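You operate a simulated robot arm through the tools that you are given. There is no shell and no other tool.

You are at the controls of a simulated robot arm. One attempt, no reset.

Task
Turn both heat dials to 0, then open the small blue lever to cool the press.
Fine: turn the time dial back to 0 too.

It is judged by the outcome, as a careful person would: the job done as asked, and still so three seconds after it is handed in. It fails if anything else is knocked over, pushed out of place, dropped, spilled or broken.

Robot
A 7-joint arm with a two-finger parallel gripper, fixed in place. Base frame: the origin is at the foot of the arm, x ahead of it, y to its left, z up; the work surface is at about z = 860. Units: mm, degrees, N and s.
With the tool pointing down near the work surface it reaches from about 200 to 740 mm from the base axis. Its first joint turns from -166.0 to 166.0 degrees. Payload 1.57 kg.
The tool frame sits at the grasp point between the pads (the TCP): z along the fingers, y along the line on which they close. The tips reach 30 mm beyond it. Largest opening 110 mm; finger width 24, thickness 12; the body of the gripper, 48 by 112 mm, starts 78 mm behind the TCP.
Orientation is that of the tool frame in the base frame, as [roll, pitch, yaw] about the fixed x, y, z axes, in that order (R = Rz(yaw) Ry(pitch) Rx(roll)). With the fingers straight down and closing along the base's y, the tool's x points along the base's -x, its y along +y and its z along -z.

Tools
- The arm moves only by the tool jog_arm. Its arguments are lists of equal length, an entry for each row: "slide": the shift along the base's x, y, z in m, a list of three; "rot": the turn, a rotation vector about the base's x, y, z in degrees, a list of three; "grip": the finger opening in m, from 0 to 0.11. In form: {"slide": [[x, y, z], ...], "rot": [[rx, ry, rz], ...], "grip": [grip, ...]}. A call has 1 to 20 rows; each row shifts and turns the commanded pose from where the row before left it. Each row takes 0.2 s and may step no farther than 50 mm and 8.6 degrees from the row before; otherwise, or with a gripper value out of range, the whole call is refused. A pose out of reach is approached as far as the arm can. The call stops where the force on the tool passes 40 N (or 10 N more than at its start, if that is more) or the arm is blocked; 0.2 s more then pass. The fingers move at their own pace (about 45 mm/s each) and stop on an object; they squeeze with about 23 N. The grip force told is the motor's: it shows also when the fingers shut on nothing. Time passes only in rows, and 0.2 s behind the last, so rows that do not move let the fingers close. It gives the time, the measured TCP pose, the force on the tool (base axes), the opening and the grip force at its end, in the units of the frame above (readings bear some noise), with the torque about the TCP (base axes, N m) and any sound that the robot's microphone picked up.
- Cameras (640 x 400 px; columns grow to the right, rows downward): "scene" is fixed at [399.1, -501.3, 1876.1]; the picture's right is [0.28, 0.96, 0.00], its down [0.93, -0.28, -0.26] and it looks along [-0.25, 0.07, -0.97] (base axes); focal length 318 px, centre (320, 200). "wrist" rides on the gripper at [70, 16, -141] in the tool frame; the picture's right is [-0.23, 0.97, 0.00], its down [-0.86, -0.20, -0.48] and it looks along [-0.47, -0.11, 0.88] (tool axes); focal length 222 px, centre (320, 200). There is no depth. A picture from a camera that has moved, and an enlarged one, comes with that camera's place and axes in the base frame and with its lens.
- camera(camera): a new picture of that camera. The clock stands still meanwhile.
- slide_trunk(by): slides the trunk up (or, below 0, down) by that many mm; the arm rides with it, the base frame stays. It gives what a move gives, with no picture.
- inspect(camera, box): a new picture of the part [left, top, right, bottom] of that camera's present view, enlarged. The clock stands still meanwhile.
- finish_job(): hands the job in; it is judged then, once.

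Places have to be worked out from the pictures, the camera data and where the tool is seen. Open the gripper and draw the arm clear of the work before you hand the job in, unless the task says otherwise.

The tools are called after ">>>" as a command line: name --argument value ..., lists and objects as JSON in quotes. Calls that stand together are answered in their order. jog_arm: Moves the arm, as the interface text tells. Its arguments: {"type":"object","properties":{"slide":{"type":"array","items":{"type":"array","items":{"type":"number"}}},"rot":{"type":"array","items":{"type":"array","items":{"type":"number"}}},"grip":{"type":"array","items":{"type":"number"}}},"required":["slide","rot","grip"]} The other tools are called the same way: slide_trunk (by) slides the trunk up or down; camera (camera) takes a picture; inspect (camera, box) takes an enlarged picture of a part of a camera's view; finish_job () hands the job in.

At the start:

```text
t: 0.0
tool_pos: [142.4, -382.2, 1349.8]
tool_rot: [-179.9, 0.1, 180.0]
ft_force: [-0.4, 0.4, 0.4]
moment: [0.01, 0.02, -0.02]
gripper_width: 110.2
finger_force: 0.1
trunk travel left (down, up): [-500.0, 90.0]
```

scene: 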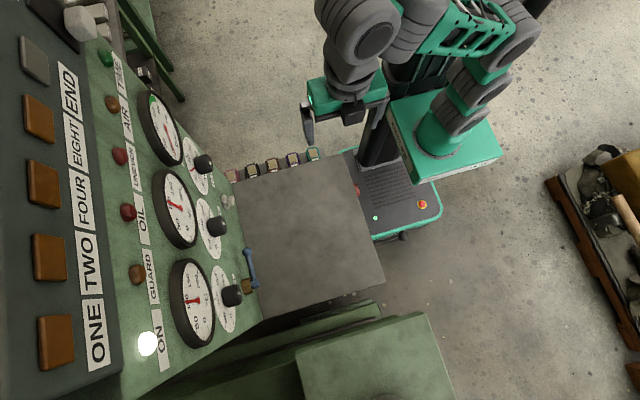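
wrist: 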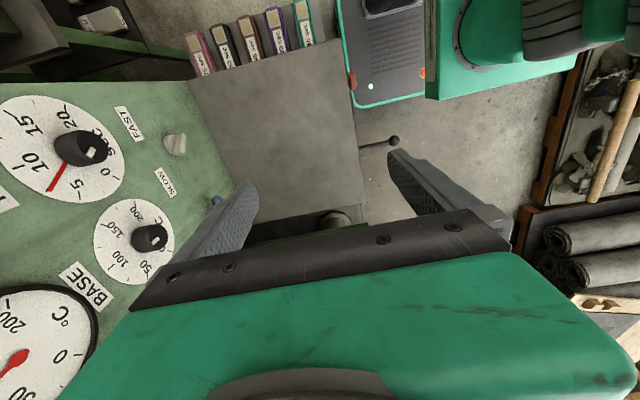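

I start by looking closer at the panel with the dials and lever in both cameras.

>>> inspect --camera "scene" --box '[80, 80, 280, 360]'

>>> inspect --camera "scene" --box '[170, 130, 280, 220]'

>>> inspect --camera "scene" --box '[170, 220, 280, 330]'

>>> inspect --camera "wrist" --box '[0, 80, 260, 400]'

```text
1.43 times, centred on (180, 220) of scene
camera zoom: at [399.1, -501.3, 1876.1], right [0.28, 0.96, 0.0], down [0.93, -0.28, -0.26], along [-0.25, 0.07, -0.97], focal length 455 px, centre (520, 171)
```

zoom: 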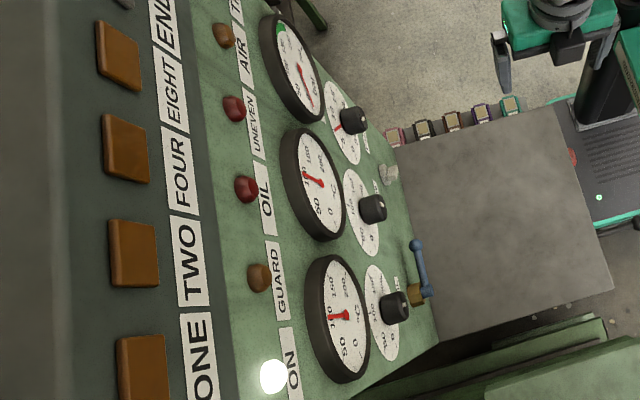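

```text
4.44 times, centred on (225, 175) of scene
camera zoom: at [399.1, -501.3, 1876.1], right [0.28, 0.96, 0.0], down [0.93, -0.28, -0.26], along [-0.25, 0.07, -0.97], focal length 1416 px, centre (742, 311)
```

zoom: 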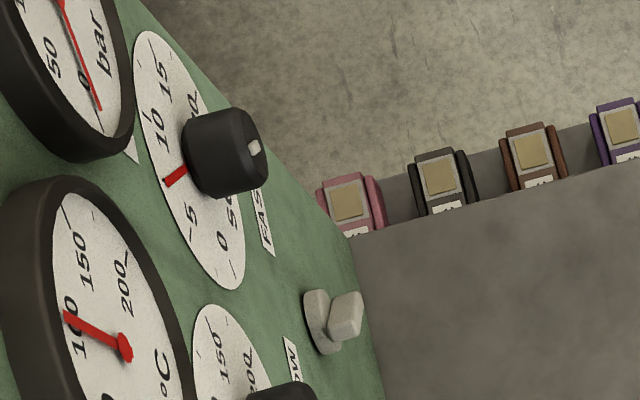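

```text
3.64 times, centred on (225, 275) of scene
camera zoom: at [399.1, -501.3, 1876.1], right [0.28, 0.96, 0.0], down [0.93, -0.28, -0.26], along [-0.25, 0.07, -0.97], focal length 1158 px, centre (666, -73)
```

zoom: 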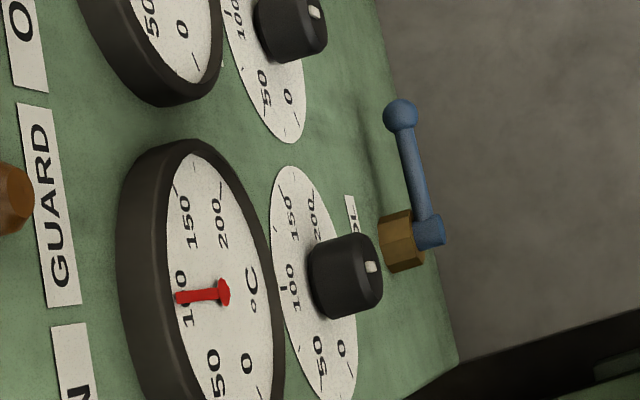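

```text
1.25 times, centred on (130, 240) of wrist
camera zoom: at [72.3, -365.7, 1490.2], right [0.23, 0.97, 0.0], down [0.86, -0.2, 0.48], along [0.47, -0.11, -0.88], focal length 278 px, centre (558, 150)
```

zoom: 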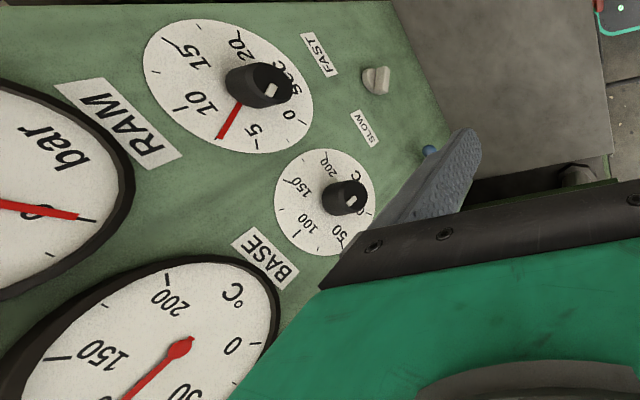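

The panel looks like a near-vertical plane at y≈-696 facing +y, with the knobs at about x=85 (time), 226 and 368 (heat), z≈1225, and the blue lever near (265–348, -662, 1035). I turn the tool to point at the panel (-y) with the wrist camera above it, for a frontal view.

>>> jog_arm --slide '[[0.005, -0.001, -0.004], [0.005, -0.001, -0.004], [0.005, -0.001, -0.004], [0.005, -0.001, -0.004], [0.005, -0.001, -0.004], [0.005, -0.001, -0.004], [0.005, -0.001, -0.004], [0.005, -0.001, -0.004], [0.005, -0.001, -0.004], [0.005, -0.001, -0.004], [0.005, -0.001, -0.004], [0.005, -0.001, -0.004], [0.005, -0.001, -0.004], [0.005, -0.001, -0.004], [0.005, -0.001, -0.004]]' --rot '[[-4.6188, 4.6188, 4.6188], [-4.6188, 4.6188, 4.6188], [-4.6188, 4.6188, 4.6188], [-4.6188, 4.6188, 4.6188], [-4.6188, 4.6188, 4.6188], [-4.6188, 4.6188, 4.6188], [-4.6188, 4.6188, 4.6188], [-4.6188, 4.6188, 4.6188], [-4.6188, 4.6188, 4.6188], [-4.6188, 4.6188, 4.6188], [-4.6188, 4.6188, 4.6188], [-4.6188, 4.6188, 4.6188], [-4.6188, 4.6188, 4.6188], [-4.6188, 4.6188, 4.6188], [-4.6188, 4.6188, 4.6188]]' --grip '[0.11, 0.11, 0.11, 0.11, 0.11, 0.11, 0.11, 0.11, 0.11, 0.11, 0.11, 0.11, 0.11, 0.11, 0.11]'

```text
t: 3.2
tool_pos: [155.1, -377.4, 1331.4]
tool_rot: [-159.8, -28.3, -158.5]
ft_force: [0.2, -0.4, 0.3]
moment: [-0.01, -0.03, -0.01]
gripper_width: 110.1
finger_force: 0.0
out of reach, approached as far as the arm can: row 6, 7, 8, 9, 10, 11, 12, 13, 14, 15
trunk travel left (down, up): [-500.0, 90.0]
```

The arm could only follow about a third of the turn. I look at how the arm stands now.

>>> camera --camera "scene"

>>> camera --camera "wrist"

```text
taken
```

scene: 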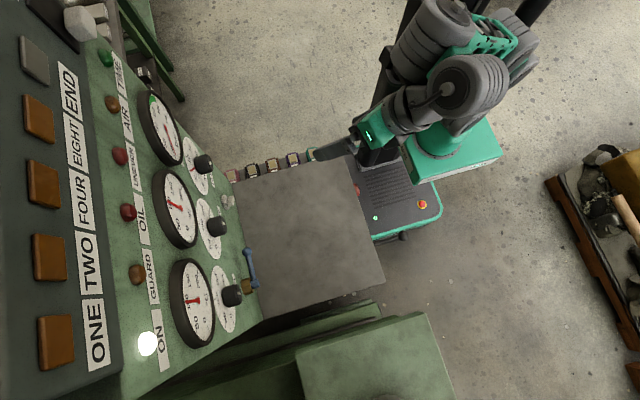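

```text
taken
camera wrist: at [130.3, -318.0, 1476.2], right [-0.3, 0.86, -0.41], down [0.94, 0.35, 0.05], along [0.18, -0.36, -0.91], focal length 222 px, centre (320, 200)
```

wrist: 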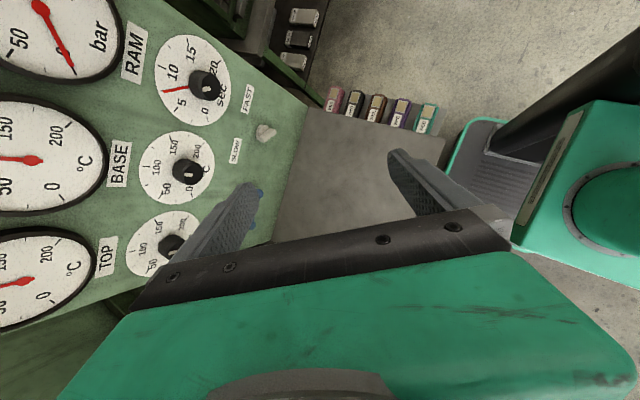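

The wrist was too close to the arm's own column. I send one small forward step to see whether the commanded pose is the reached one or the target.

>>> jog_arm --slide '[[0.02, -0.01, 0.0]]' --rot '[[0, 0, 0]]' --grip '[0.11]'

```text
t: 3.6
tool_pos: [162.0, -380.4, 1328.2]
tool_rot: [-159.7, -28.0, -158.3]
ft_force: [-0.7, -0.1, 0.4]
moment: [0.02, 0.01, 0.01]
gripper_width: 109.9
finger_force: 0.1
out of reach, approached as far as the arm can: row 1
trunk travel left (down, up): [-500.0, 90.0]
```

Still limited; I move outward toward -y/+x, away from the column, with no turning, to free the wrist.

>>> jog_arm --slide '[[0.02, -0.03, 0.0], [0.02, -0.03, 0.0], [0.02, -0.03, 0.0]]' --rot '[[0, 0, 0], [0, 0, 0], [0, 0, 0]]' --grip '[0.11, 0.11, 0.11]'

```text
t: 4.4
tool_pos: [162.8, -381.3, 1328.3]
tool_rot: [-159.7, -28.1, -158.3]
ft_force: [-0.7, -1.0, 0.1]
moment: [-0.03, 0.01, 0.01]
gripper_width: 110.1
finger_force: 0.1
out of reach, approached as far as the arm can: row 1, 2, 3
trunk travel left (down, up): [-500.0, 90.0]
```

No motion. I turn one step back to learn whether the arm responds from where it is.

>>> jog_arm --slide '[[0.0, 0.0, 0.0]]' --rot '[[4.6188, -4.6188, -4.6188]]' --grip '[0.11]'

```text
t: 4.8
tool_pos: [161.8, -381.3, 1329.0]
tool_rot: [-162.9, -22.4, -161.7]
ft_force: [-0.4, -0.5, 0.5]
moment: [-0.02, 0.0, -0.03]
gripper_width: 110.1
finger_force: 0.0
trunk travel left (down, up): [-500.0, 90.0]
```

The command follows the reached pose, so a joint limit was in the way. Now I try sliding outward from here.

>>> jog_arm --slide '[[0.03, -0.03, 0.0], [0.03, -0.03, 0.0]]' --rot '[[0, 0, 0], [0, 0, 0]]' --grip '[0.11, 0.11]'

```text
t: 5.4
tool_pos: [222.5, -442.5, 1328.0]
tool_rot: [-162.8, -22.4, -161.7]
ft_force: [0.0, -0.2, 0.5]
moment: [0.01, 0.0, -0.02]
gripper_width: 110.1
finger_force: 0.1
trunk travel left (down, up): [-500.0, 90.0]
```

That works. Now I continue the turn from this farther-out position.

>>> jog_arm --slide '[[0.01, -0.01, 0.0], [0.01, -0.01, 0.0], [0.01, -0.01, 0.0], [0.01, -0.01, 0.0]]' --rot '[[-4.6188, 4.6188, 4.6188], [-4.6188, 4.6188, 4.6188], [-4.6188, 4.6188, 4.6188], [-4.6188, 4.6188, 4.6188]]' --grip '[0.11, 0.11, 0.11, 0.11]'

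```text
t: 6.4
tool_pos: [202.2, -503.2, 1357.0]
tool_rot: [-155.0, -35.7, -148.8]
ft_force: [-0.5, -0.6, 0.4]
moment: [-0.01, 0.02, -0.03]
gripper_width: 109.8
finger_force: 0.0
out of reach, approached as far as the arm can: row 1, 2, 3, 4
trunk travel left (down, up): [-500.0, 90.0]
```

The roll part seems limited, so instead I tilt the tool straight toward the panel by the shortest turn.

>>> jog_arm --slide '[[0.01, 0.01, -0.01], [0.01, 0.01, -0.01], [0.01, 0.01, -0.01]]' --rot '[[-8.0, 0, 2.5], [-8.0, 0, 2.5], [-8.0, 0, 2.5]]' --grip '[0.11, 0.11, 0.11]'

```text
t: 7.2
tool_pos: [209.6, -519.1, 1412.5]
tool_rot: [-146.6, -39.1, -151.3]
ft_force: [0.2, 0.2, 0.7]
moment: [0.03, -0.01, -0.01]
gripper_width: 110.1
finger_force: 0.2
out of reach, approached as far as the arm can: row 1, 2, 3
trunk travel left (down, up): [-500.0, 90.0]
```

The arm only gets the tool more level by going higher, so its wrist is limited at this height above the shoulder. I lower the trunk so the arm works higher relative to its shoulder; the TCP stays far from the panel (y≈-519).

>>> slide_trunk --by -200

>>> camera --camera "scene"

>>> camera --camera "wrist"

```text
t: 9.4
tool_pos: [208.4, -519.2, 1212.7]
tool_rot: [-146.6, -39.1, -151.3]
ft_force: [0.3, -1.1, 0.5]
moment: [-0.01, -0.02, 0.0]
gripper_width: 110.2
finger_force: 0.1
trunk travel left (down, up): [-300.0, 290.0]
```

```text
taken
```

scene: 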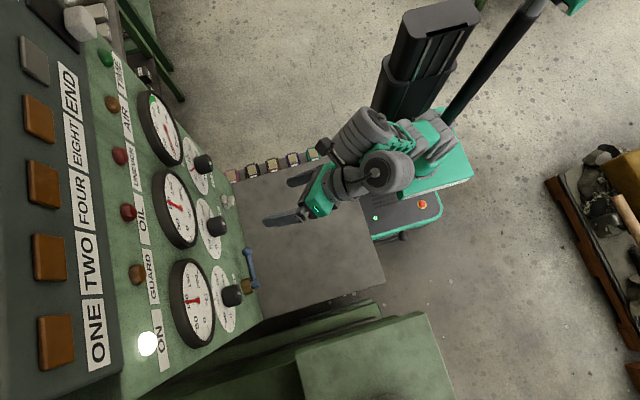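

```text
taken
camera wrist: at [177.1, -431.1, 1341.3], right [-0.53, 0.63, -0.56], down [0.82, 0.56, -0.14], along [0.22, -0.53, -0.82], focal length 222 px, centre (320, 200)
```

wrist: 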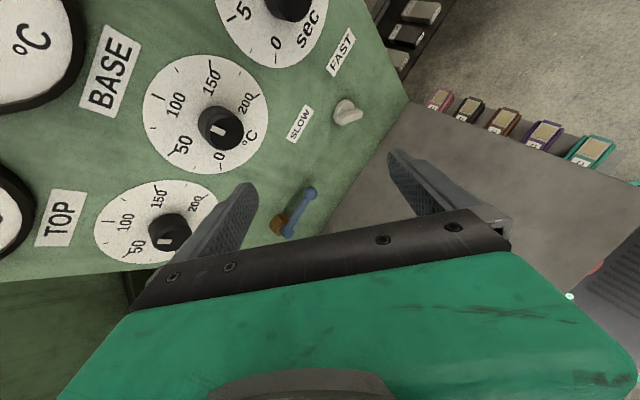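

I zoom into the dials and lever from this closer view.

>>> inspect --camera "wrist" --box '[80, 40, 280, 270]'

>>> inspect --camera "wrist" --box '[250, 90, 380, 250]'

>>> inspect --camera "wrist" --box '[200, 0, 340, 80]'

```text
1.74 times, centred on (180, 155) of wrist
camera zoom: at [177.1, -431.1, 1341.3], right [-0.53, 0.63, -0.56], down [0.82, 0.56, -0.14], along [0.22, -0.53, -0.82], focal length 386 px, centre (564, 278)
```

zoom: 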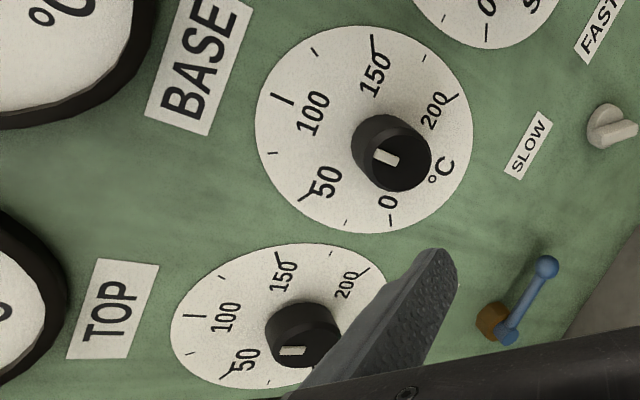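

```text
2.50 times, centred on (315, 170) of wrist
camera zoom: at [177.1, -431.1, 1341.3], right [-0.53, 0.63, -0.56], down [0.82, 0.56, -0.14], along [0.22, -0.53, -0.82], focal length 555 px, centre (332, 275)
```

zoom: 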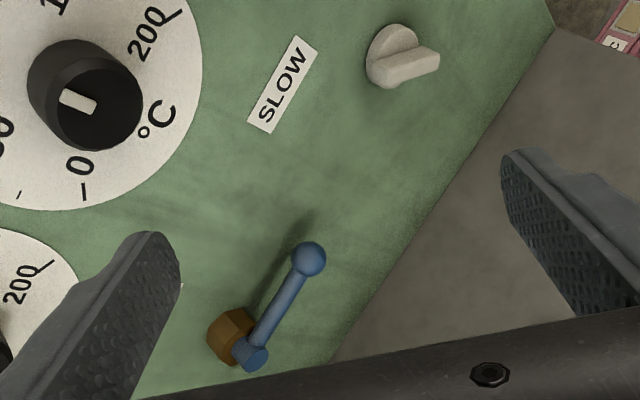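

```text
4.57 times, centred on (270, 40) of wrist
camera zoom: at [177.1, -431.1, 1341.3], right [-0.53, 0.63, -0.56], down [0.82, 0.56, -0.14], along [0.22, -0.53, -0.82], focal length 1015 px, centre (549, 931)
```

zoom: 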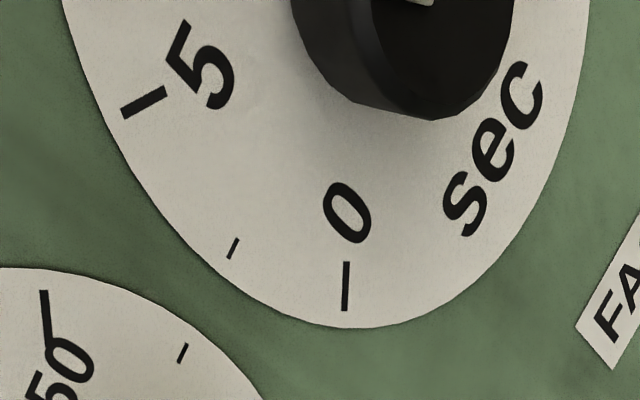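

Lever, dial scales and knob marks are visible; the heat knobs' white marks point around 60–75. With the trunk lower, I tilt the tool the remaining ~43° toward the panel.

>>> jog_arm --slide '[[0.0, 0.0, 0.0], [0.0, 0.0, 0.0], [0.0, 0.0, 0.0], [0.0, 0.0, 0.0], [0.0, 0.0, 0.0], [0.0, 0.0, 0.0]]' --rot '[[-6.79, 0, 2.07], [-6.79, 0, 2.07], [-6.79, 0, 2.07], [-6.79, 0, 2.07], [-6.79, 0, 2.07], [-6.79, 0, 2.07]]' --grip '[0.11, 0.11, 0.11, 0.11, 0.11, 0.11]'

```text
t: 10.8
tool_pos: [209.2, -518.7, 1213.3]
tool_rot: [-146.5, -39.0, -151.2]
ft_force: [0.9, 0.4, 0.2]
moment: [0.01, 0.01, 0.03]
gripper_width: 110.0
finger_force: 0.0
out of reach, approached as far as the arm can: row 1, 2, 3, 4, 5, 6
trunk travel left (down, up): [-300.0, 290.0]
```

The arm is still at the same joint limit since the trunk carried it. I first raise the TCP relative to the shoulder, then tilt.

>>> jog_arm --slide '[[0.01, 0.01, 0.03], [0.01, 0.01, 0.03], [0.01, 0.01, 0.03], [0.01, 0.01, 0.03], [0.01, 0.01, 0.03], [0.0, 0.0, 0.03]]' --rot '[[0, 0, 0], [0, 0, 0], [0, 0, 0], [0, 0, 0], [0, 0, 0], [0, 0, 0]]' --grip '[0.11, 0.11, 0.11, 0.11, 0.11, 0.11]'

```text
t: 12.2
tool_pos: [181.3, -448.1, 1281.8]
tool_rot: [-146.1, -39.0, -151.3]
ft_force: [-0.6, 1.3, -0.3]
moment: [-0.03, -0.03, 0.0]
gripper_width: 109.6
finger_force: 0.0
out of reach, approached as far as the arm can: row 1, 2, 3, 4, 5, 6
trunk travel left (down, up): [-300.0, 290.0]
```

The limit seems to be the wrist roll combined with this tilt. I roll the hand back about its own axis (about 55°) to free the wrist, then I'll tilt.

>>> jog_arm --slide '[[0, 0, 0], [0, 0, 0], [0, 0, 0], [0, 0, 0], [0, 0, 0], [0, 0, 0], [0, 0, 0]]' --rot '[[-1.5, -5.86, -5.1], [-1.5, -5.86, -5.1], [-1.5, -5.86, -5.1], [-1.5, -5.86, -5.1], [-1.5, -5.86, -5.1], [-1.5, -5.86, -5.1], [-1.5, -5.86, -5.1]]' --grip '[0.11, 0.11, 0.11, 0.11, 0.11, 0.11, 0.11]'

```text
t: 13.4
tool_pos: [184.8, -452.2, 1281.2]
tool_rot: [-132.0, -13.7, 177.9]
ft_force: [0.7, -0.1, -0.5]
moment: [0.01, 0.01, -0.01]
gripper_width: 110.2
finger_force: 0.1
trunk travel left (down, up): [-300.0, 290.0]
stopped in row 5: the force on the tool passed its limit at 76 N (the readings are from after the stop); the commanded pose is now the measured one
```

A force spike stopped the move; I check the pictures before going on.

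>>> camera --camera "scene"

>>> camera --camera "wrist"

```text
taken
```

scene: 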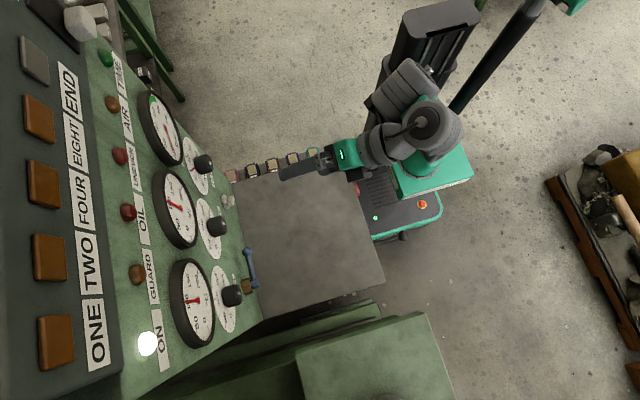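

```text
taken
camera wrist: at [140.4, -333.9, 1377.3], right [0.07, 0.65, -0.76], down [0.95, 0.19, 0.25], along [0.31, -0.74, -0.6], focal length 222 px, centre (320, 200)
```

wrist: 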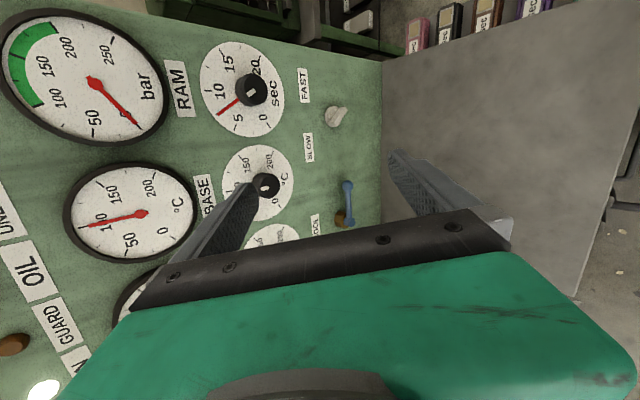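

Nothing was touched; the arm just jerked, likely near its column. From the released wrist I move outward a little and tilt gently in smaller steps.

>>> jog_arm --slide '[[0.01, -0.015, 0.0], [0.01, -0.015, 0.0], [0.01, -0.015, 0.0], [0.01, -0.015, 0.0], [0.01, -0.015, 0.0], [0.01, -0.015, 0.0]]' --rot '[[-4, 0, 1.1], [-4, 0, 1.1], [-4, 0, 1.1], [-4, 0, 1.1], [-4, 0, 1.1], [-4, 0, 1.1]]' --grip '[0.11, 0.11, 0.11, 0.11, 0.11, 0.11]'

```text
t: 14.8
tool_pos: [214.3, -500.2, 1282.7]
tool_rot: [-119.7, -13.1, 178.5]
ft_force: [-0.8, -2.3, -0.1]
moment: [0.23, -0.03, 0.28]
gripper_width: 110.2
finger_force: 0.0
out of reach, approached as far as the arm can: row 4, 5, 6
trunk travel left (down, up): [-300.0, 290.0]
```

It got to a 60° tilt before the limit. I try raising the TCP relative to the shoulder here.

>>> jog_arm --slide '[[0.0, 0.0, 0.025], [0.0, 0.0, 0.025], [0.0, 0.0, 0.025], [0.0, 0.0, 0.025]]' --rot '[[0, 0, 0], [0, 0, 0], [0, 0, 0], [0, 0, 0]]' --grip '[0.11, 0.11, 0.11, 0.11]'

>>> camera --camera "scene"

```text
t: 15.8
tool_pos: [197.9, -461.3, 1322.7]
tool_rot: [-119.7, -13.1, 178.6]
ft_force: [-0.1, -0.2, -0.7]
moment: [-0.01, -0.01, -0.03]
gripper_width: 110.0
finger_force: 0.0
out of reach, approached as far as the arm can: row 1, 2, 3, 4
trunk travel left (down, up): [-300.0, 290.0]
```

```text
taken
```

scene: 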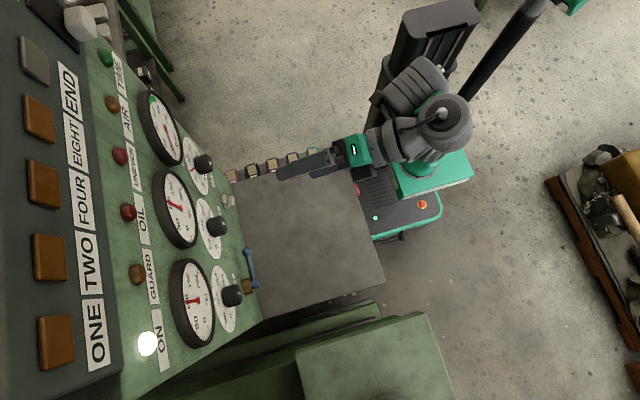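

I zoom into the arm itself to understand its configuration.

>>> inspect --camera "scene" --box '[270, 0, 510, 220]'

```text
1.82 times, centred on (390, 110) of scene
camera zoom: at [399.1, -501.3, 1876.1], right [0.28, 0.96, 0.0], down [0.93, -0.28, -0.26], along [-0.25, 0.07, -0.97], focal length 579 px, centre (193, 364)
```

zoom: 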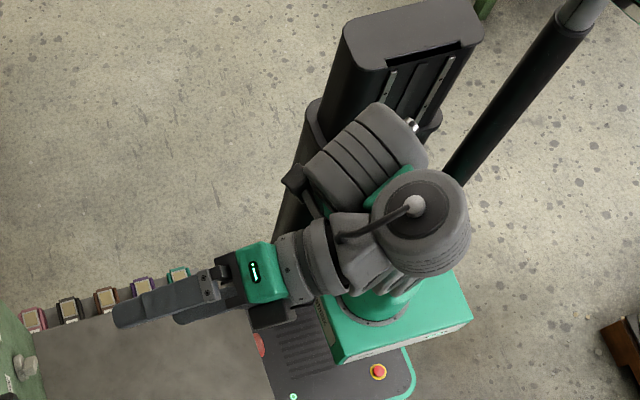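

The wrist chain got twisted (its bend axis stands vertical), so I go back to the tool-down pose near the starting configuration, then I'll tilt purely in the arm's own plane.

>>> jog_arm --slide '[[-0.005, 0.006, -0.015], [-0.005, 0.006, -0.015], [-0.005, 0.006, -0.015], [-0.005, 0.006, -0.015], [-0.005, 0.006, -0.015], [-0.005, 0.006, -0.015], [-0.005, 0.006, -0.015], [-0.005, 0.006, -0.015], [-0.005, 0.006, -0.015], [-0.005, 0.006, -0.015]]' --rot '[[5.99, -1.26, -0.56], [5.99, -1.26, -0.56], [5.99, -1.26, -0.56], [5.99, -1.26, -0.56], [5.99, -1.26, -0.56], [5.99, -1.26, -0.56], [5.99, -1.26, -0.56], [5.99, -1.26, -0.56], [5.99, -1.26, -0.56], [5.99, -1.26, -0.56]]' --grip '[0.11, 0.11, 0.11, 0.11, 0.11, 0.11, 0.11, 0.11, 0.11, 0.11]'

>>> camera --camera "scene"

```text
t: 18.0
tool_pos: [146.8, -393.3, 1144.7]
tool_rot: [179.8, 0.0, -179.9]
ft_force: [0.0, -0.3, -0.3]
moment: [-0.02, -0.01, -0.03]
gripper_width: 110.0
finger_force: 0.2
out of reach, approached as far as the arm can: row 9, 10
trunk travel left (down, up): [-300.0, 290.0]
```

```text
taken
```

scene: 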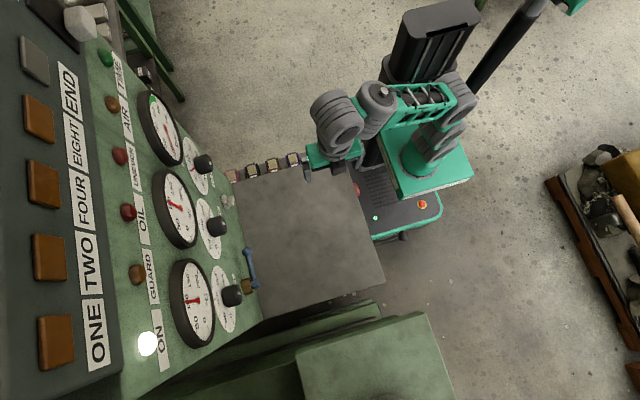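

>>> inspect --camera "scene" --box '[270, 40, 500, 210]'

```text
2.35 times, centred on (385, 125) of scene
camera zoom: at [399.1, -501.3, 1876.1], right [0.28, 0.96, 0.0], down [0.93, -0.28, -0.26], along [-0.25, 0.07, -0.97], focal length 750 px, centre (167, 376)
```

zoom: 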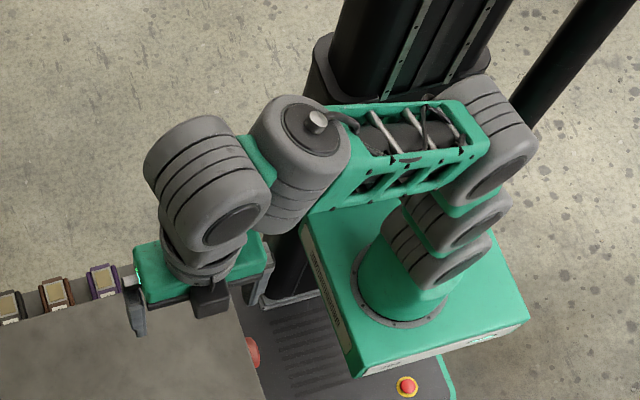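

Now the wrist's bend axis is along x as needed (offset link points toward -y). I tilt the tool about -x while swinging the TCP around the wrist so that only the wrist joint has to bend.

>>> jog_arm --slide '[[0, -0.0326, 0.0138], [0, -0.0304, 0.0182], [0, -0.0274, 0.0224], [0, -0.0239, 0.0261], [0, -0.0201, 0.0293], [0, -0.0156, 0.0318]]' --rot '[[-8.18, 0, 0], [-8.18, 0, 0], [-8.18, 0, 0], [-8.18, 0, 0], [-8.18, 0, 0], [-8.18, 0, 0]]' --grip '[0.11, 0.11, 0.11, 0.11, 0.11, 0.11]'

>>> camera --camera "scene"

```text
t: 19.4
tool_pos: [146.9, -543.1, 1285.7]
tool_rot: [-130.9, -0.1, 179.9]
ft_force: [0.5, 0.0, 0.5]
moment: [0.03, 0.0, 0.01]
gripper_width: 109.9
finger_force: 0.2
trunk travel left (down, up): [-300.0, 290.0]
```

```text
taken
```

scene: 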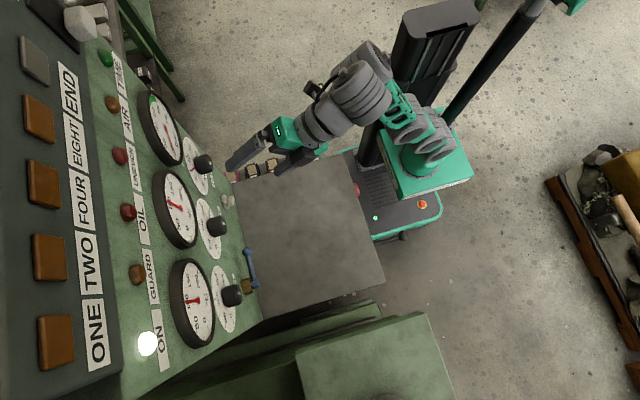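

That worked cleanly to 49° of tilt. I continue the same swing for the rest.

>>> jog_arm --slide '[[0, -0.0109, 0.0337], [0, -0.0061, 0.0349], [0, -0.001, 0.0354], [0, 0.004, 0.0352], [0, 0.009, 0.0342]]' --rot '[[-8.18, 0, 0], [-8.18, 0, 0], [-8.18, 0, 0], [-8.18, 0, 0], [-8.18, 0, 0]]' --grip '[0.11, 0.11, 0.11, 0.11, 0.11]'

>>> camera --camera "scene"

>>> camera --camera "wrist"

```text
t: 20.6
tool_pos: [167.0, -534.7, 1338.1]
tool_rot: [-114.4, 2.0, -176.1]
ft_force: [0.0, -0.1, -1.2]
moment: [0.01, -0.01, 0.03]
gripper_width: 109.8
finger_force: 0.1
out of reach, approached as far as the arm can: row 1, 2, 3, 4, 5
trunk travel left (down, up): [-300.0, 290.0]
```

```text
taken
```

scene: 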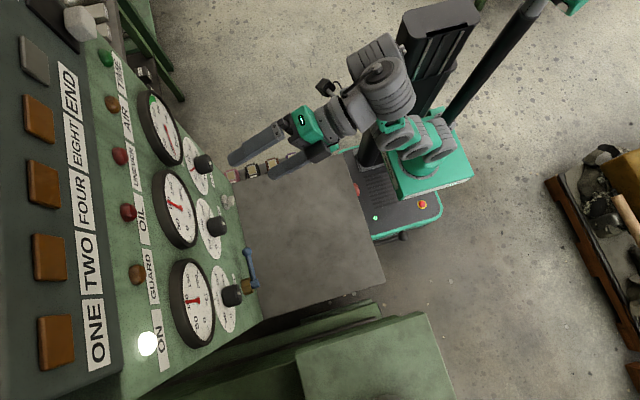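

```text
taken
camera wrist: at [85.9, -404.7, 1377.7], right [0.23, 0.42, -0.88], down [0.81, 0.41, 0.41], along [0.53, -0.81, -0.25], focal length 222 px, centre (320, 200)
```

wrist: 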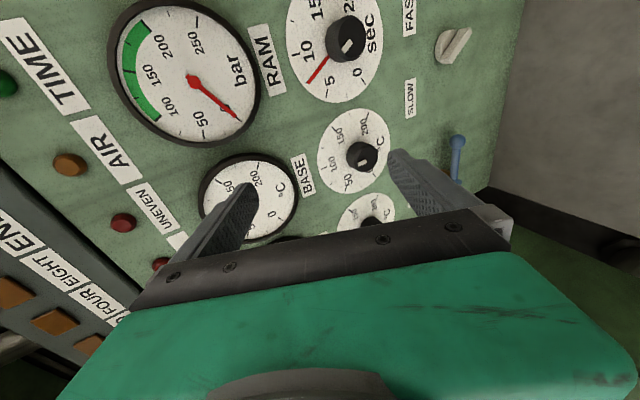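

Now at about 65° tilt with a limit again. I test whether it is arm extension by continuing the tilt while pulling the wrist back and down.

>>> jog_arm --slide '[[0, 0.015, -0.025], [0, 0.015, -0.025], [0, 0.015, -0.025]]' --rot '[[-6, 0, 0], [-6, 0, 0], [-6, 0, 0]]' --grip '[0.11, 0.11, 0.11]'

```text
t: 21.4
tool_pos: [147.1, -492.3, 1361.5]
tool_rot: [-108.8, 1.7, -175.1]
ft_force: [0.3, -1.0, -0.1]
moment: [-0.08, 0.01, -0.03]
gripper_width: 110.3
finger_force: 0.1
out of reach, approached as far as the arm can: row 1, 2, 3
trunk travel left (down, up): [-300.0, 290.0]
```

The arm wants to go up and back when tilting more. I look at its present posture in detail.

>>> inspect --camera "scene" --box '[290, 20, 490, 220]'

```text
2.00 times, centred on (390, 120) of scene
camera zoom: at [399.1, -501.3, 1876.1], right [0.28, 0.96, 0.0], down [0.93, -0.28, -0.26], along [-0.25, 0.07, -0.97], focal length 637 px, centre (180, 360)
```

zoom: 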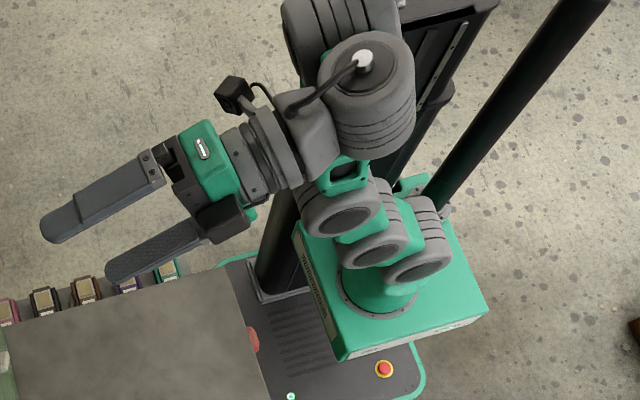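

I keep tilting while letting the hand go up and slightly back, which is the direction the arm favours.

>>> jog_arm --slide '[[0, 0.015, 0.03], [0, 0.015, 0.03], [0, 0.015, 0.03], [0, 0.01, 0.03]]' --rot '[[-5, 0, 0], [-5, 0, 0], [-5, 0, 0], [-4, 0, 0]]' --grip '[0.11, 0.11, 0.11, 0.11]'

```text
t: 22.4
tool_pos: [119.5, -419.1, 1508.5]
tool_rot: [-90.1, 0.0, -174.5]
ft_force: [-0.1, 0.0, -1.0]
moment: [-0.01, -0.04, 0.03]
gripper_width: 110.0
finger_force: 0.0
out of reach, approached as far as the arm can: row 1, 2, 3, 4
trunk travel left (down, up): [-300.0, 290.0]
```

The tool is now level, pointing at the panel. I lower the trunk to bring it to knob height (z≈1228), still 230 mm from the panel.

>>> slide_trunk --by -280

>>> camera --camera "scene"

>>> camera --camera "wrist"

```text
t: 25.2
tool_pos: [120.4, -419.6, 1227.8]
tool_rot: [-90.0, 0.1, -174.5]
ft_force: [0.6, -0.1, -0.4]
moment: [0.01, 0.02, -0.03]
gripper_width: 110.1
finger_force: 0.1
trunk travel left (down, up): [-20.0, 570.0]
```

```text
taken
```

scene: 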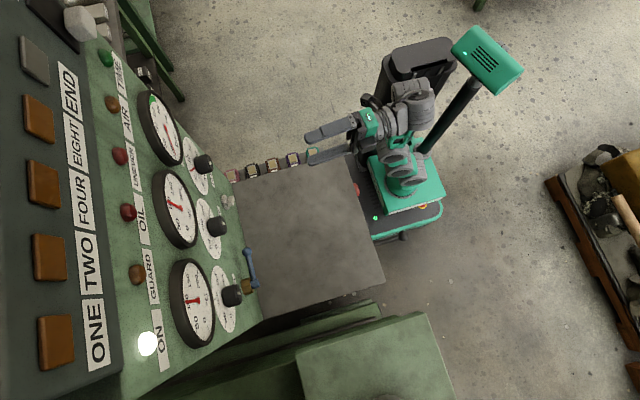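

```text
taken
camera wrist: at [36.3, -285.2, 1212.0], right [0.23, 0.02, -0.97], down [0.81, 0.56, 0.2], along [0.55, -0.83, 0.11], focal length 222 px, centre (320, 200)
```

wrist: 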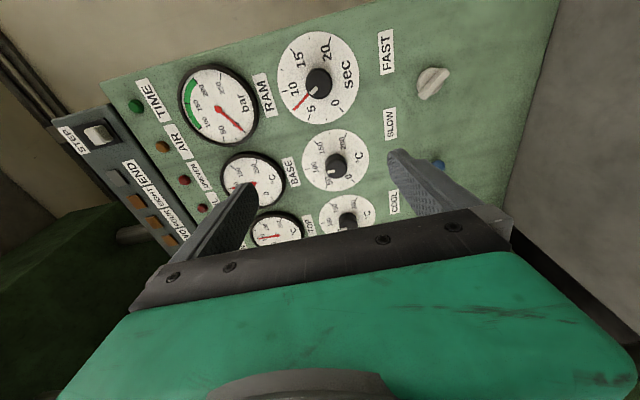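

Good view of the panel; I zoom in on the dials and the lever.

>>> inspect --camera "wrist" --box '[240, 10, 480, 250]'

>>> inspect --camera "wrist" --box '[260, 20, 380, 130]'

>>> inspect --camera "wrist" --box '[280, 120, 420, 250]'

```text
1.67 times, centred on (360, 130) of wrist
camera zoom: at [36.3, -285.2, 1212.0], right [0.23, 0.02, -0.97], down [0.81, 0.56, 0.2], along [0.55, -0.83, 0.11], focal length 370 px, centre (253, 317)
```

zoom: 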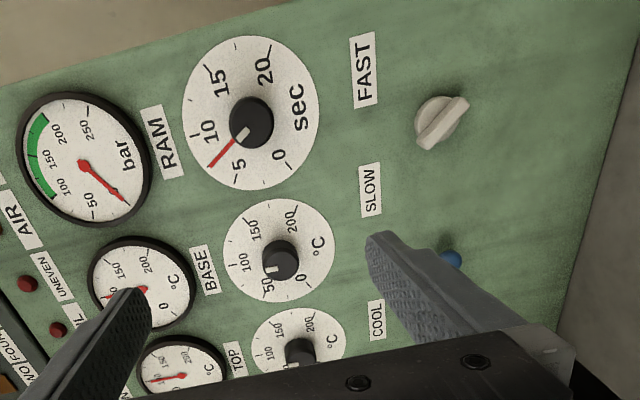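

```text
3.64 times, centred on (320, 75) of wrist
camera zoom: at [36.3, -285.2, 1212.0], right [0.23, 0.02, -0.97], down [0.81, 0.56, 0.2], along [0.55, -0.83, 0.11], focal length 808 px, centre (320, 654)
```

zoom: 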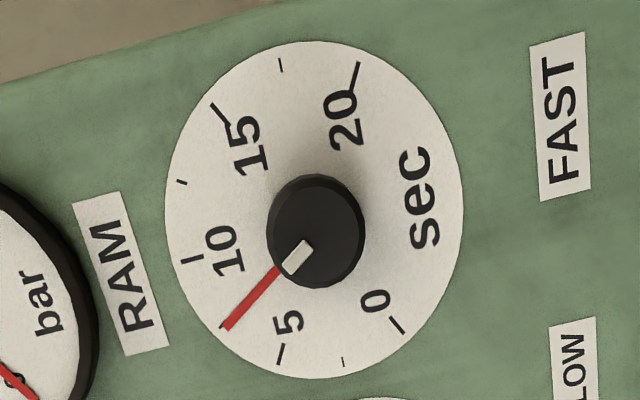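

```text
3.08 times, centred on (350, 185) of wrist
camera zoom: at [36.3, -285.2, 1212.0], right [0.23, 0.02, -0.97], down [0.81, 0.56, 0.2], along [0.55, -0.83, 0.11], focal length 684 px, centre (228, 246)
```

zoom: 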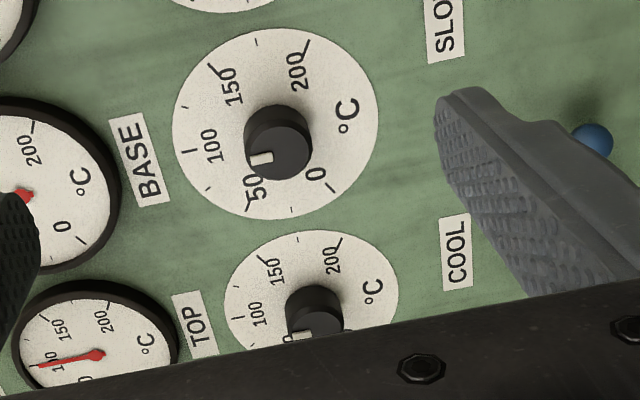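

The dials read clearly now: time ≈7.5 s (centre about x=80, z=1216), base ≈100 °C (x=227), top similar (x≈374); scales span 240° with 0 at 120° left of the top. I test moving outward toward the panel with the tool level.

>>> jog_arm --slide '[[0.01, -0.025, 0.0], [0.01, -0.025, 0.0], [0.01, -0.025, 0.0], [0.01, -0.025, 0.0]]' --rot '[[0, 0, -1.4], [0, 0, -1.4], [0, 0, -1.4], [0, 0, -1.3]]' --grip '[0.11, 0.11, 0.11, 0.11]'

```text
t: 26.2
tool_pos: [100.6, -417.3, 1224.0]
tool_rot: [-90.9, 0.0, -177.6]
ft_force: [0.0, 0.1, 1.0]
moment: [-0.01, 0.0, 0.01]
gripper_width: 109.8
finger_force: 0.0
out of reach, approached as far as the arm can: row 1, 2, 3, 4
trunk travel left (down, up): [-20.0, 570.0]
```

It could not go outward. I look at the arm's posture again to decide on a better wrist configuration.

>>> inspect --camera "scene" --box '[290, 60, 470, 220]'

```text
2.50 times, centred on (380, 140) of scene
camera zoom: at [399.1, -501.3, 1876.1], right [0.28, 0.96, 0.0], down [0.93, -0.28, -0.26], along [-0.25, 0.07, -0.97], focal length 796 px, centre (170, 350)
```

zoom: 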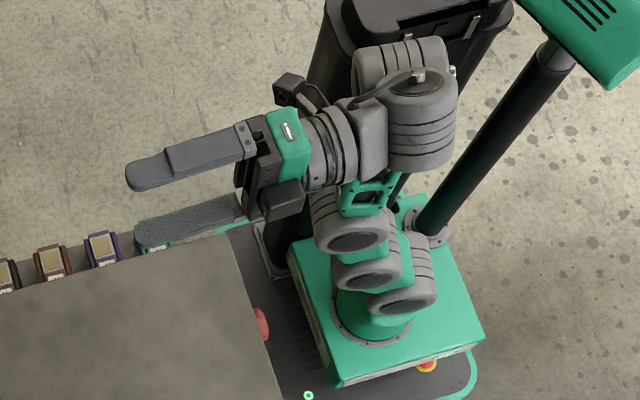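

I test moving outward and upward together, since the limit may only block straight outward motion.

>>> jog_arm --slide '[[0.01, -0.02, 0.03], [0.01, -0.02, 0.03], [0.01, -0.02, 0.03]]' --rot '[[0, 0, 0], [0, 0, 0], [0, 0, 0]]' --grip '[0.11, 0.11, 0.11]'

```text
t: 27.0
tool_pos: [92.5, -406.4, 1223.0]
tool_rot: [-90.9, 0.1, -179.4]
ft_force: [0.4, 0.0, 0.1]
moment: [0.02, -0.03, 0.01]
gripper_width: 110.0
finger_force: 0.1
out of reach, approached as far as the arm can: row 1, 2, 3
trunk travel left (down, up): [-20.0, 570.0]
```

Outward and upward are both blocked, so the arm is simply at full stretch: its shoulder sits much lower than I assumed. I raise the trunk and then lower the hand relative to it.

>>> slide_trunk --by 220

>>> jog_arm --slide '[[0.0, 0.0, -0.03], [0.0, 0.0, -0.03], [0.0, 0.0, -0.03], [0.0, 0.0, -0.03], [0.0, 0.0, -0.03], [0.0, 0.0, -0.03], [0.0, 0.0, -0.03]]' --rot '[[0, 0, 0], [0, 0, 0], [0, 0, 0], [0, 0, 0], [0, 0, 0], [0, 0, 0], [0, 0, 0]]' --grip '[0.11, 0.11, 0.11, 0.11, 0.11, 0.11, 0.11]'

>>> camera --camera "scene"

```text
t: 29.3
tool_pos: [92.6, -406.1, 1443.5]
tool_rot: [-90.8, -0.1, -179.4]
ft_force: [-0.3, -0.1, 0.2]
moment: [0.0, 0.0, 0.02]
gripper_width: 110.0
finger_force: 0.0
trunk travel left (down, up): [-240.0, 350.0]
```

```text
t: 30.9
tool_pos: [67.7, -391.7, 1423.9]
tool_rot: [-91.1, 0.0, -179.4]
ft_force: [0.0, 0.0, -0.4]
moment: [-0.01, 0.01, 0.0]
gripper_width: 110.1
finger_force: 0.0
out of reach, approached as far as the arm can: row 1, 2, 3, 4, 5, 6, 7
trunk travel left (down, up): [-240.0, 350.0]
```

```text
taken
```

scene: 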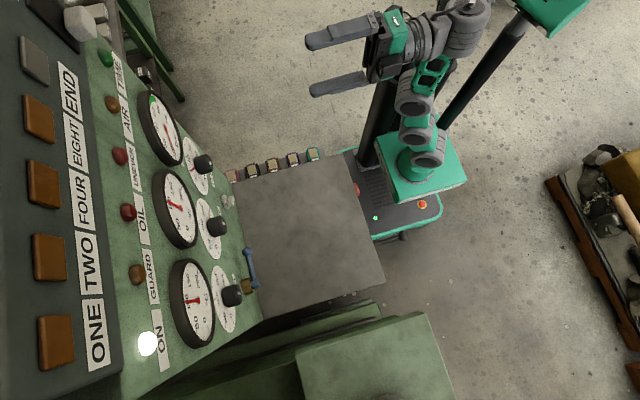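

The wrist cannot straighten toward the panel in this posture; the forearm must come from the side. I go back to tool-down, then will raise the trunk so the arm is not stretched, and bend sideways.

>>> jog_arm --slide '[[0.015, -0.02, -0.03], [0.015, -0.02, -0.03], [0.015, -0.02, -0.03], [0.015, -0.02, -0.03], [0.0025, 0.01, -0.028], [0.0025, 0.01, -0.028], [0.0025, 0.01, -0.028], [0.0025, 0.01, -0.028], [0.0025, 0.01, -0.028], [0.0025, 0.01, -0.028], [0.0025, 0.01, -0.028], [0.0025, 0.01, -0.028]]' --rot '[[7.5, 0, 0], [7.5, 0, 0], [7.5, 0, 0], [7.5, 0, 0], [7.5, 0, 0], [7.5, 0, 0], [7.5, 0, 0], [7.5, 0, 0], [7.5, 0, 0], [7.5, 0, 0], [7.5, 0, 0], [7.5, 0, 0]]' --grip '[0.11, 0.11, 0.11, 0.11, 0.11, 0.11, 0.11, 0.11, 0.11, 0.11, 0.11, 0.11]'

```text
t: 33.5
tool_pos: [145.5, -391.2, 1079.5]
tool_rot: [179.0, 0.7, 180.0]
ft_force: [0.0, 1.1, 0.8]
moment: [-0.03, 0.0, -0.01]
gripper_width: 110.0
finger_force: 0.0
trunk travel left (down, up): [-240.0, 350.0]
```

Tool-down again. Now I raise the trunk and lower the hand so the arm is well bent.

>>> slide_trunk --by 330

>>> jog_arm --slide '[[0.005, 0, -0.035], [0.005, 0, -0.035], [0.005, 0, -0.035], [0.005, 0, -0.035], [0.005, 0, -0.035], [0.005, 0, -0.035]]' --rot '[[0, 0, 0], [0, 0, 0], [0, 0, 0], [0, 0, 0], [0, 0, 0], [0, 0, 0]]' --grip '[0.11, 0.11, 0.11, 0.11, 0.11, 0.11]'

>>> inspect --camera "scene" --box '[270, 0, 510, 200]'

```text
t: 36.8
tool_pos: [146.6, -391.3, 1410.6]
tool_rot: [179.2, 0.6, -180.0]
ft_force: [0.7, 0.1, -0.3]
moment: [0.0, -0.03, 0.01]
gripper_width: 110.0
finger_force: 0.1
trunk travel left (down, up): [-570.0, 20.0]
```

```text
t: 38.2
tool_pos: [176.4, -390.2, 1202.1]
tool_rot: [179.4, 0.7, -180.0]
ft_force: [-0.6, 0.6, -0.4]
moment: [0.0, 0.01, 0.01]
gripper_width: 110.2
finger_force: 0.0
trunk travel left (down, up): [-570.0, 20.0]
```

```text
2.00 times, centred on (390, 100) of scene
camera zoom: at [399.1, -501.3, 1876.1], right [0.28, 0.96, 0.0], down [0.93, -0.28, -0.26], along [-0.25, 0.07, -0.97], focal length 637 px, centre (180, 400)
```

zoom: 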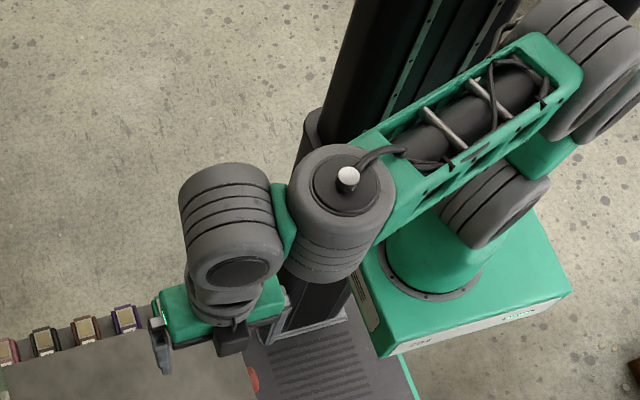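

Now the arm is well bent with the shoulder high. I repeat the combined turn (tilt plus sideways roll) in steps to see how far it follows here.

>>> jog_arm --slide '[[0.008, -0.008, 0.005], [0.008, -0.008, 0.005], [0.008, -0.008, 0.005], [0.008, -0.008, 0.005], [0.008, -0.008, 0.005], [0.008, -0.008, 0.005]]' --rot '[[-4.6188, 4.6188, 4.6188], [-4.6188, 4.6188, 4.6188], [-4.6188, 4.6188, 4.6188], [-4.6188, 4.6188, 4.6188], [-4.6188, 4.6188, 4.6188], [-4.6188, 4.6188, 4.6188]]' --grip '[0.11, 0.11, 0.11, 0.11, 0.11, 0.11]'

>>> inspect --camera "scene" --box '[270, 0, 510, 200]'

```text
t: 39.6
tool_pos: [224.3, -440.3, 1230.3]
tool_rot: [-158.8, -32.2, -157.5]
ft_force: [0.0, 0.4, -0.4]
moment: [0.04, -0.03, 0.02]
gripper_width: 109.9
finger_force: 0.0
trunk travel left (down, up): [-570.0, 20.0]
```

```text
2.00 times, centred on (390, 100) of scene
camera zoom: at [399.1, -501.3, 1876.1], right [0.28, 0.96, 0.0], down [0.93, -0.28, -0.26], along [-0.25, 0.07, -0.97], focal length 637 px, centre (180, 400)
```

zoom: 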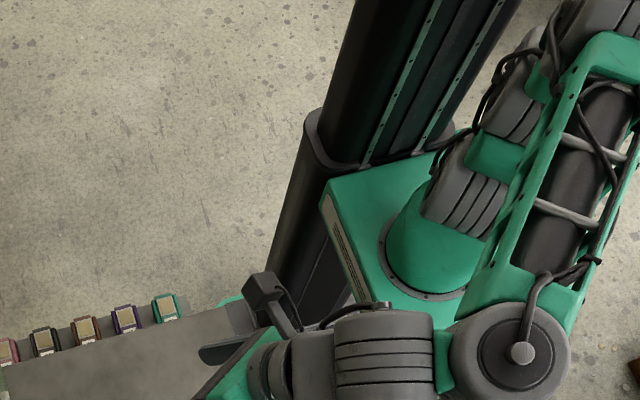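

The arm now follows freely (forearm to the +x side). I continue the turn to point at the panel.

>>> jog_arm --slide '[[0.004, -0.004, 0.0], [0.004, -0.004, 0.0], [0.004, -0.004, 0.0], [0.004, -0.004, 0.0], [0.004, -0.004, 0.0]]' --rot '[[-4.6188, 4.6188, 4.6188], [-4.6188, 4.6188, 4.6188], [-4.6188, 4.6188, 4.6188], [-4.6188, 4.6188, 4.6188], [-4.6188, 4.6188, 4.6188]]' --grip '[0.11, 0.11, 0.11, 0.11, 0.11]'

>>> camera --camera "scene"

```text
t: 40.8
tool_pos: [243.8, -460.4, 1230.7]
tool_rot: [-145.7, -63.7, -143.5]
ft_force: [-0.4, -0.4, -0.2]
moment: [-0.04, -0.03, 0.0]
gripper_width: 110.0
finger_force: 0.1
trunk travel left (down, up): [-570.0, 20.0]
```

```text
taken
```

scene: 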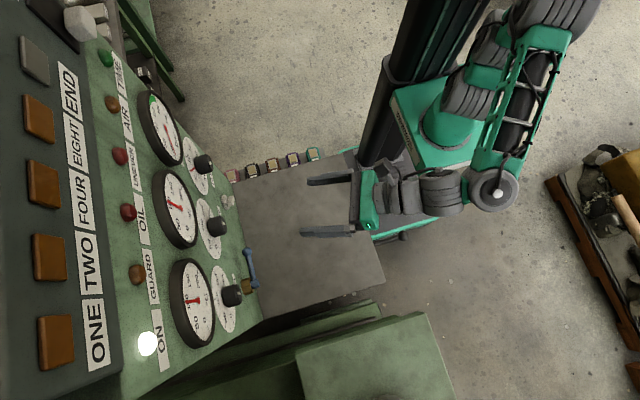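

The arm is now in a good posture with the tool coming straight at the panel. I finish the turn.

>>> jog_arm --slide '[[0.0, 0.0, 0.0], [0.0, 0.0, 0.0], [0.0, 0.0, 0.0], [0.0, 0.0, 0.0]]' --rot '[[-4.6188, 4.6188, 4.6188], [-4.6188, 4.6188, 4.6188], [-4.6188, 4.6188, 4.6188], [-4.6188, 4.6188, 4.6188]]' --grip '[0.11, 0.11, 0.11, 0.11]'

>>> camera --camera "scene"

>>> camera --camera "wrist"

```text
t: 41.8
tool_pos: [244.0, -460.8, 1230.9]
tool_rot: [171.6, -89.5, -82.4]
ft_force: [0.1, 0.0, 0.8]
moment: [0.01, 0.06, -0.04]
gripper_width: 109.9
finger_force: 0.1
trunk travel left (down, up): [-570.0, 20.0]
```

```text
taken
```

scene: 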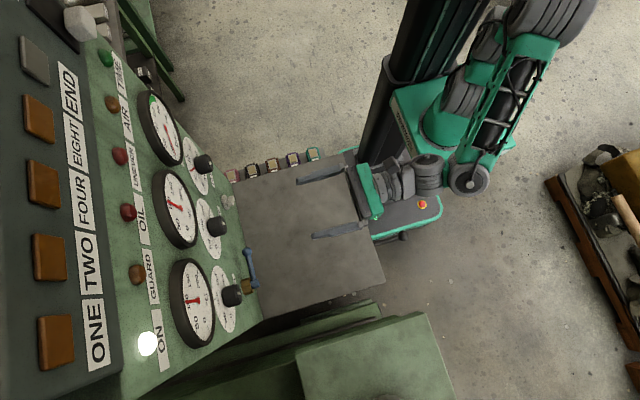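

```text
taken
camera wrist: at [229.7, -318.8, 1300.6], right [-0.97, 0.01, -0.23], down [0.2, 0.48, -0.85], along [0.1, -0.88, -0.47], focal length 222 px, centre (320, 200)
```

wrist: 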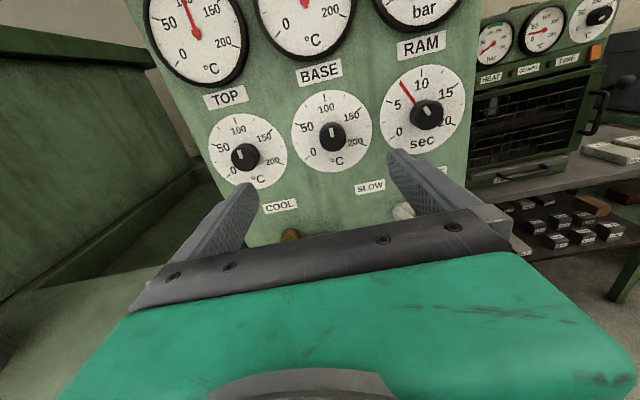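

Tool level, operator-like view. I zoom in on the dials to refine positions and readings.

>>> inspect --camera "wrist" --box '[180, 40, 500, 240]'

>>> inspect --camera "wrist" --box '[200, 80, 380, 200]'

>>> inspect --camera "wrist" --box '[370, 60, 480, 160]'

```text
2.00 times, centred on (340, 140) of wrist
camera zoom: at [229.7, -318.8, 1300.6], right [-0.97, 0.01, -0.23], down [0.2, 0.48, -0.85], along [0.1, -0.88, -0.47], focal length 444 px, centre (280, 320)
```

zoom: 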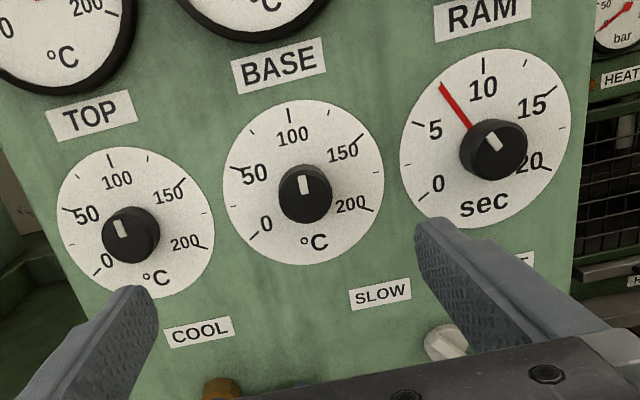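

```text
3.33 times, centred on (290, 140) of wrist
camera zoom: at [229.7, -318.8, 1300.6], right [-0.97, 0.01, -0.23], down [0.2, 0.48, -0.85], along [0.1, -0.88, -0.47], focal length 740 px, centre (420, 400)
```

zoom: 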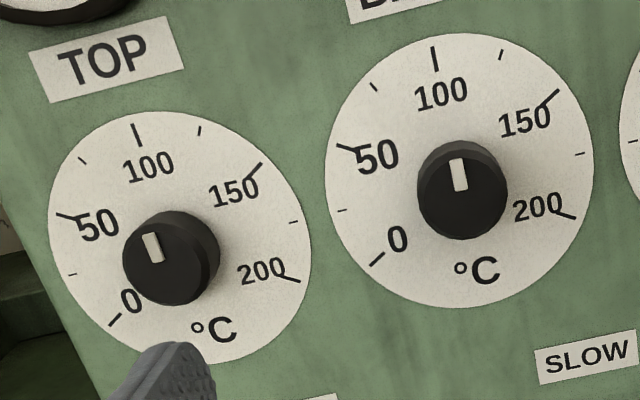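

```text
4.00 times, centred on (425, 110) of wrist
camera zoom: at [229.7, -318.8, 1300.6], right [-0.97, 0.01, -0.23], down [0.2, 0.48, -0.85], along [0.1, -0.88, -0.47], focal length 888 px, centre (-100, 560)
```

zoom: 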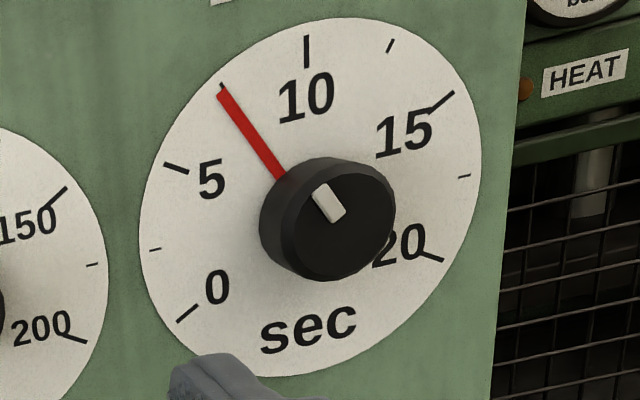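

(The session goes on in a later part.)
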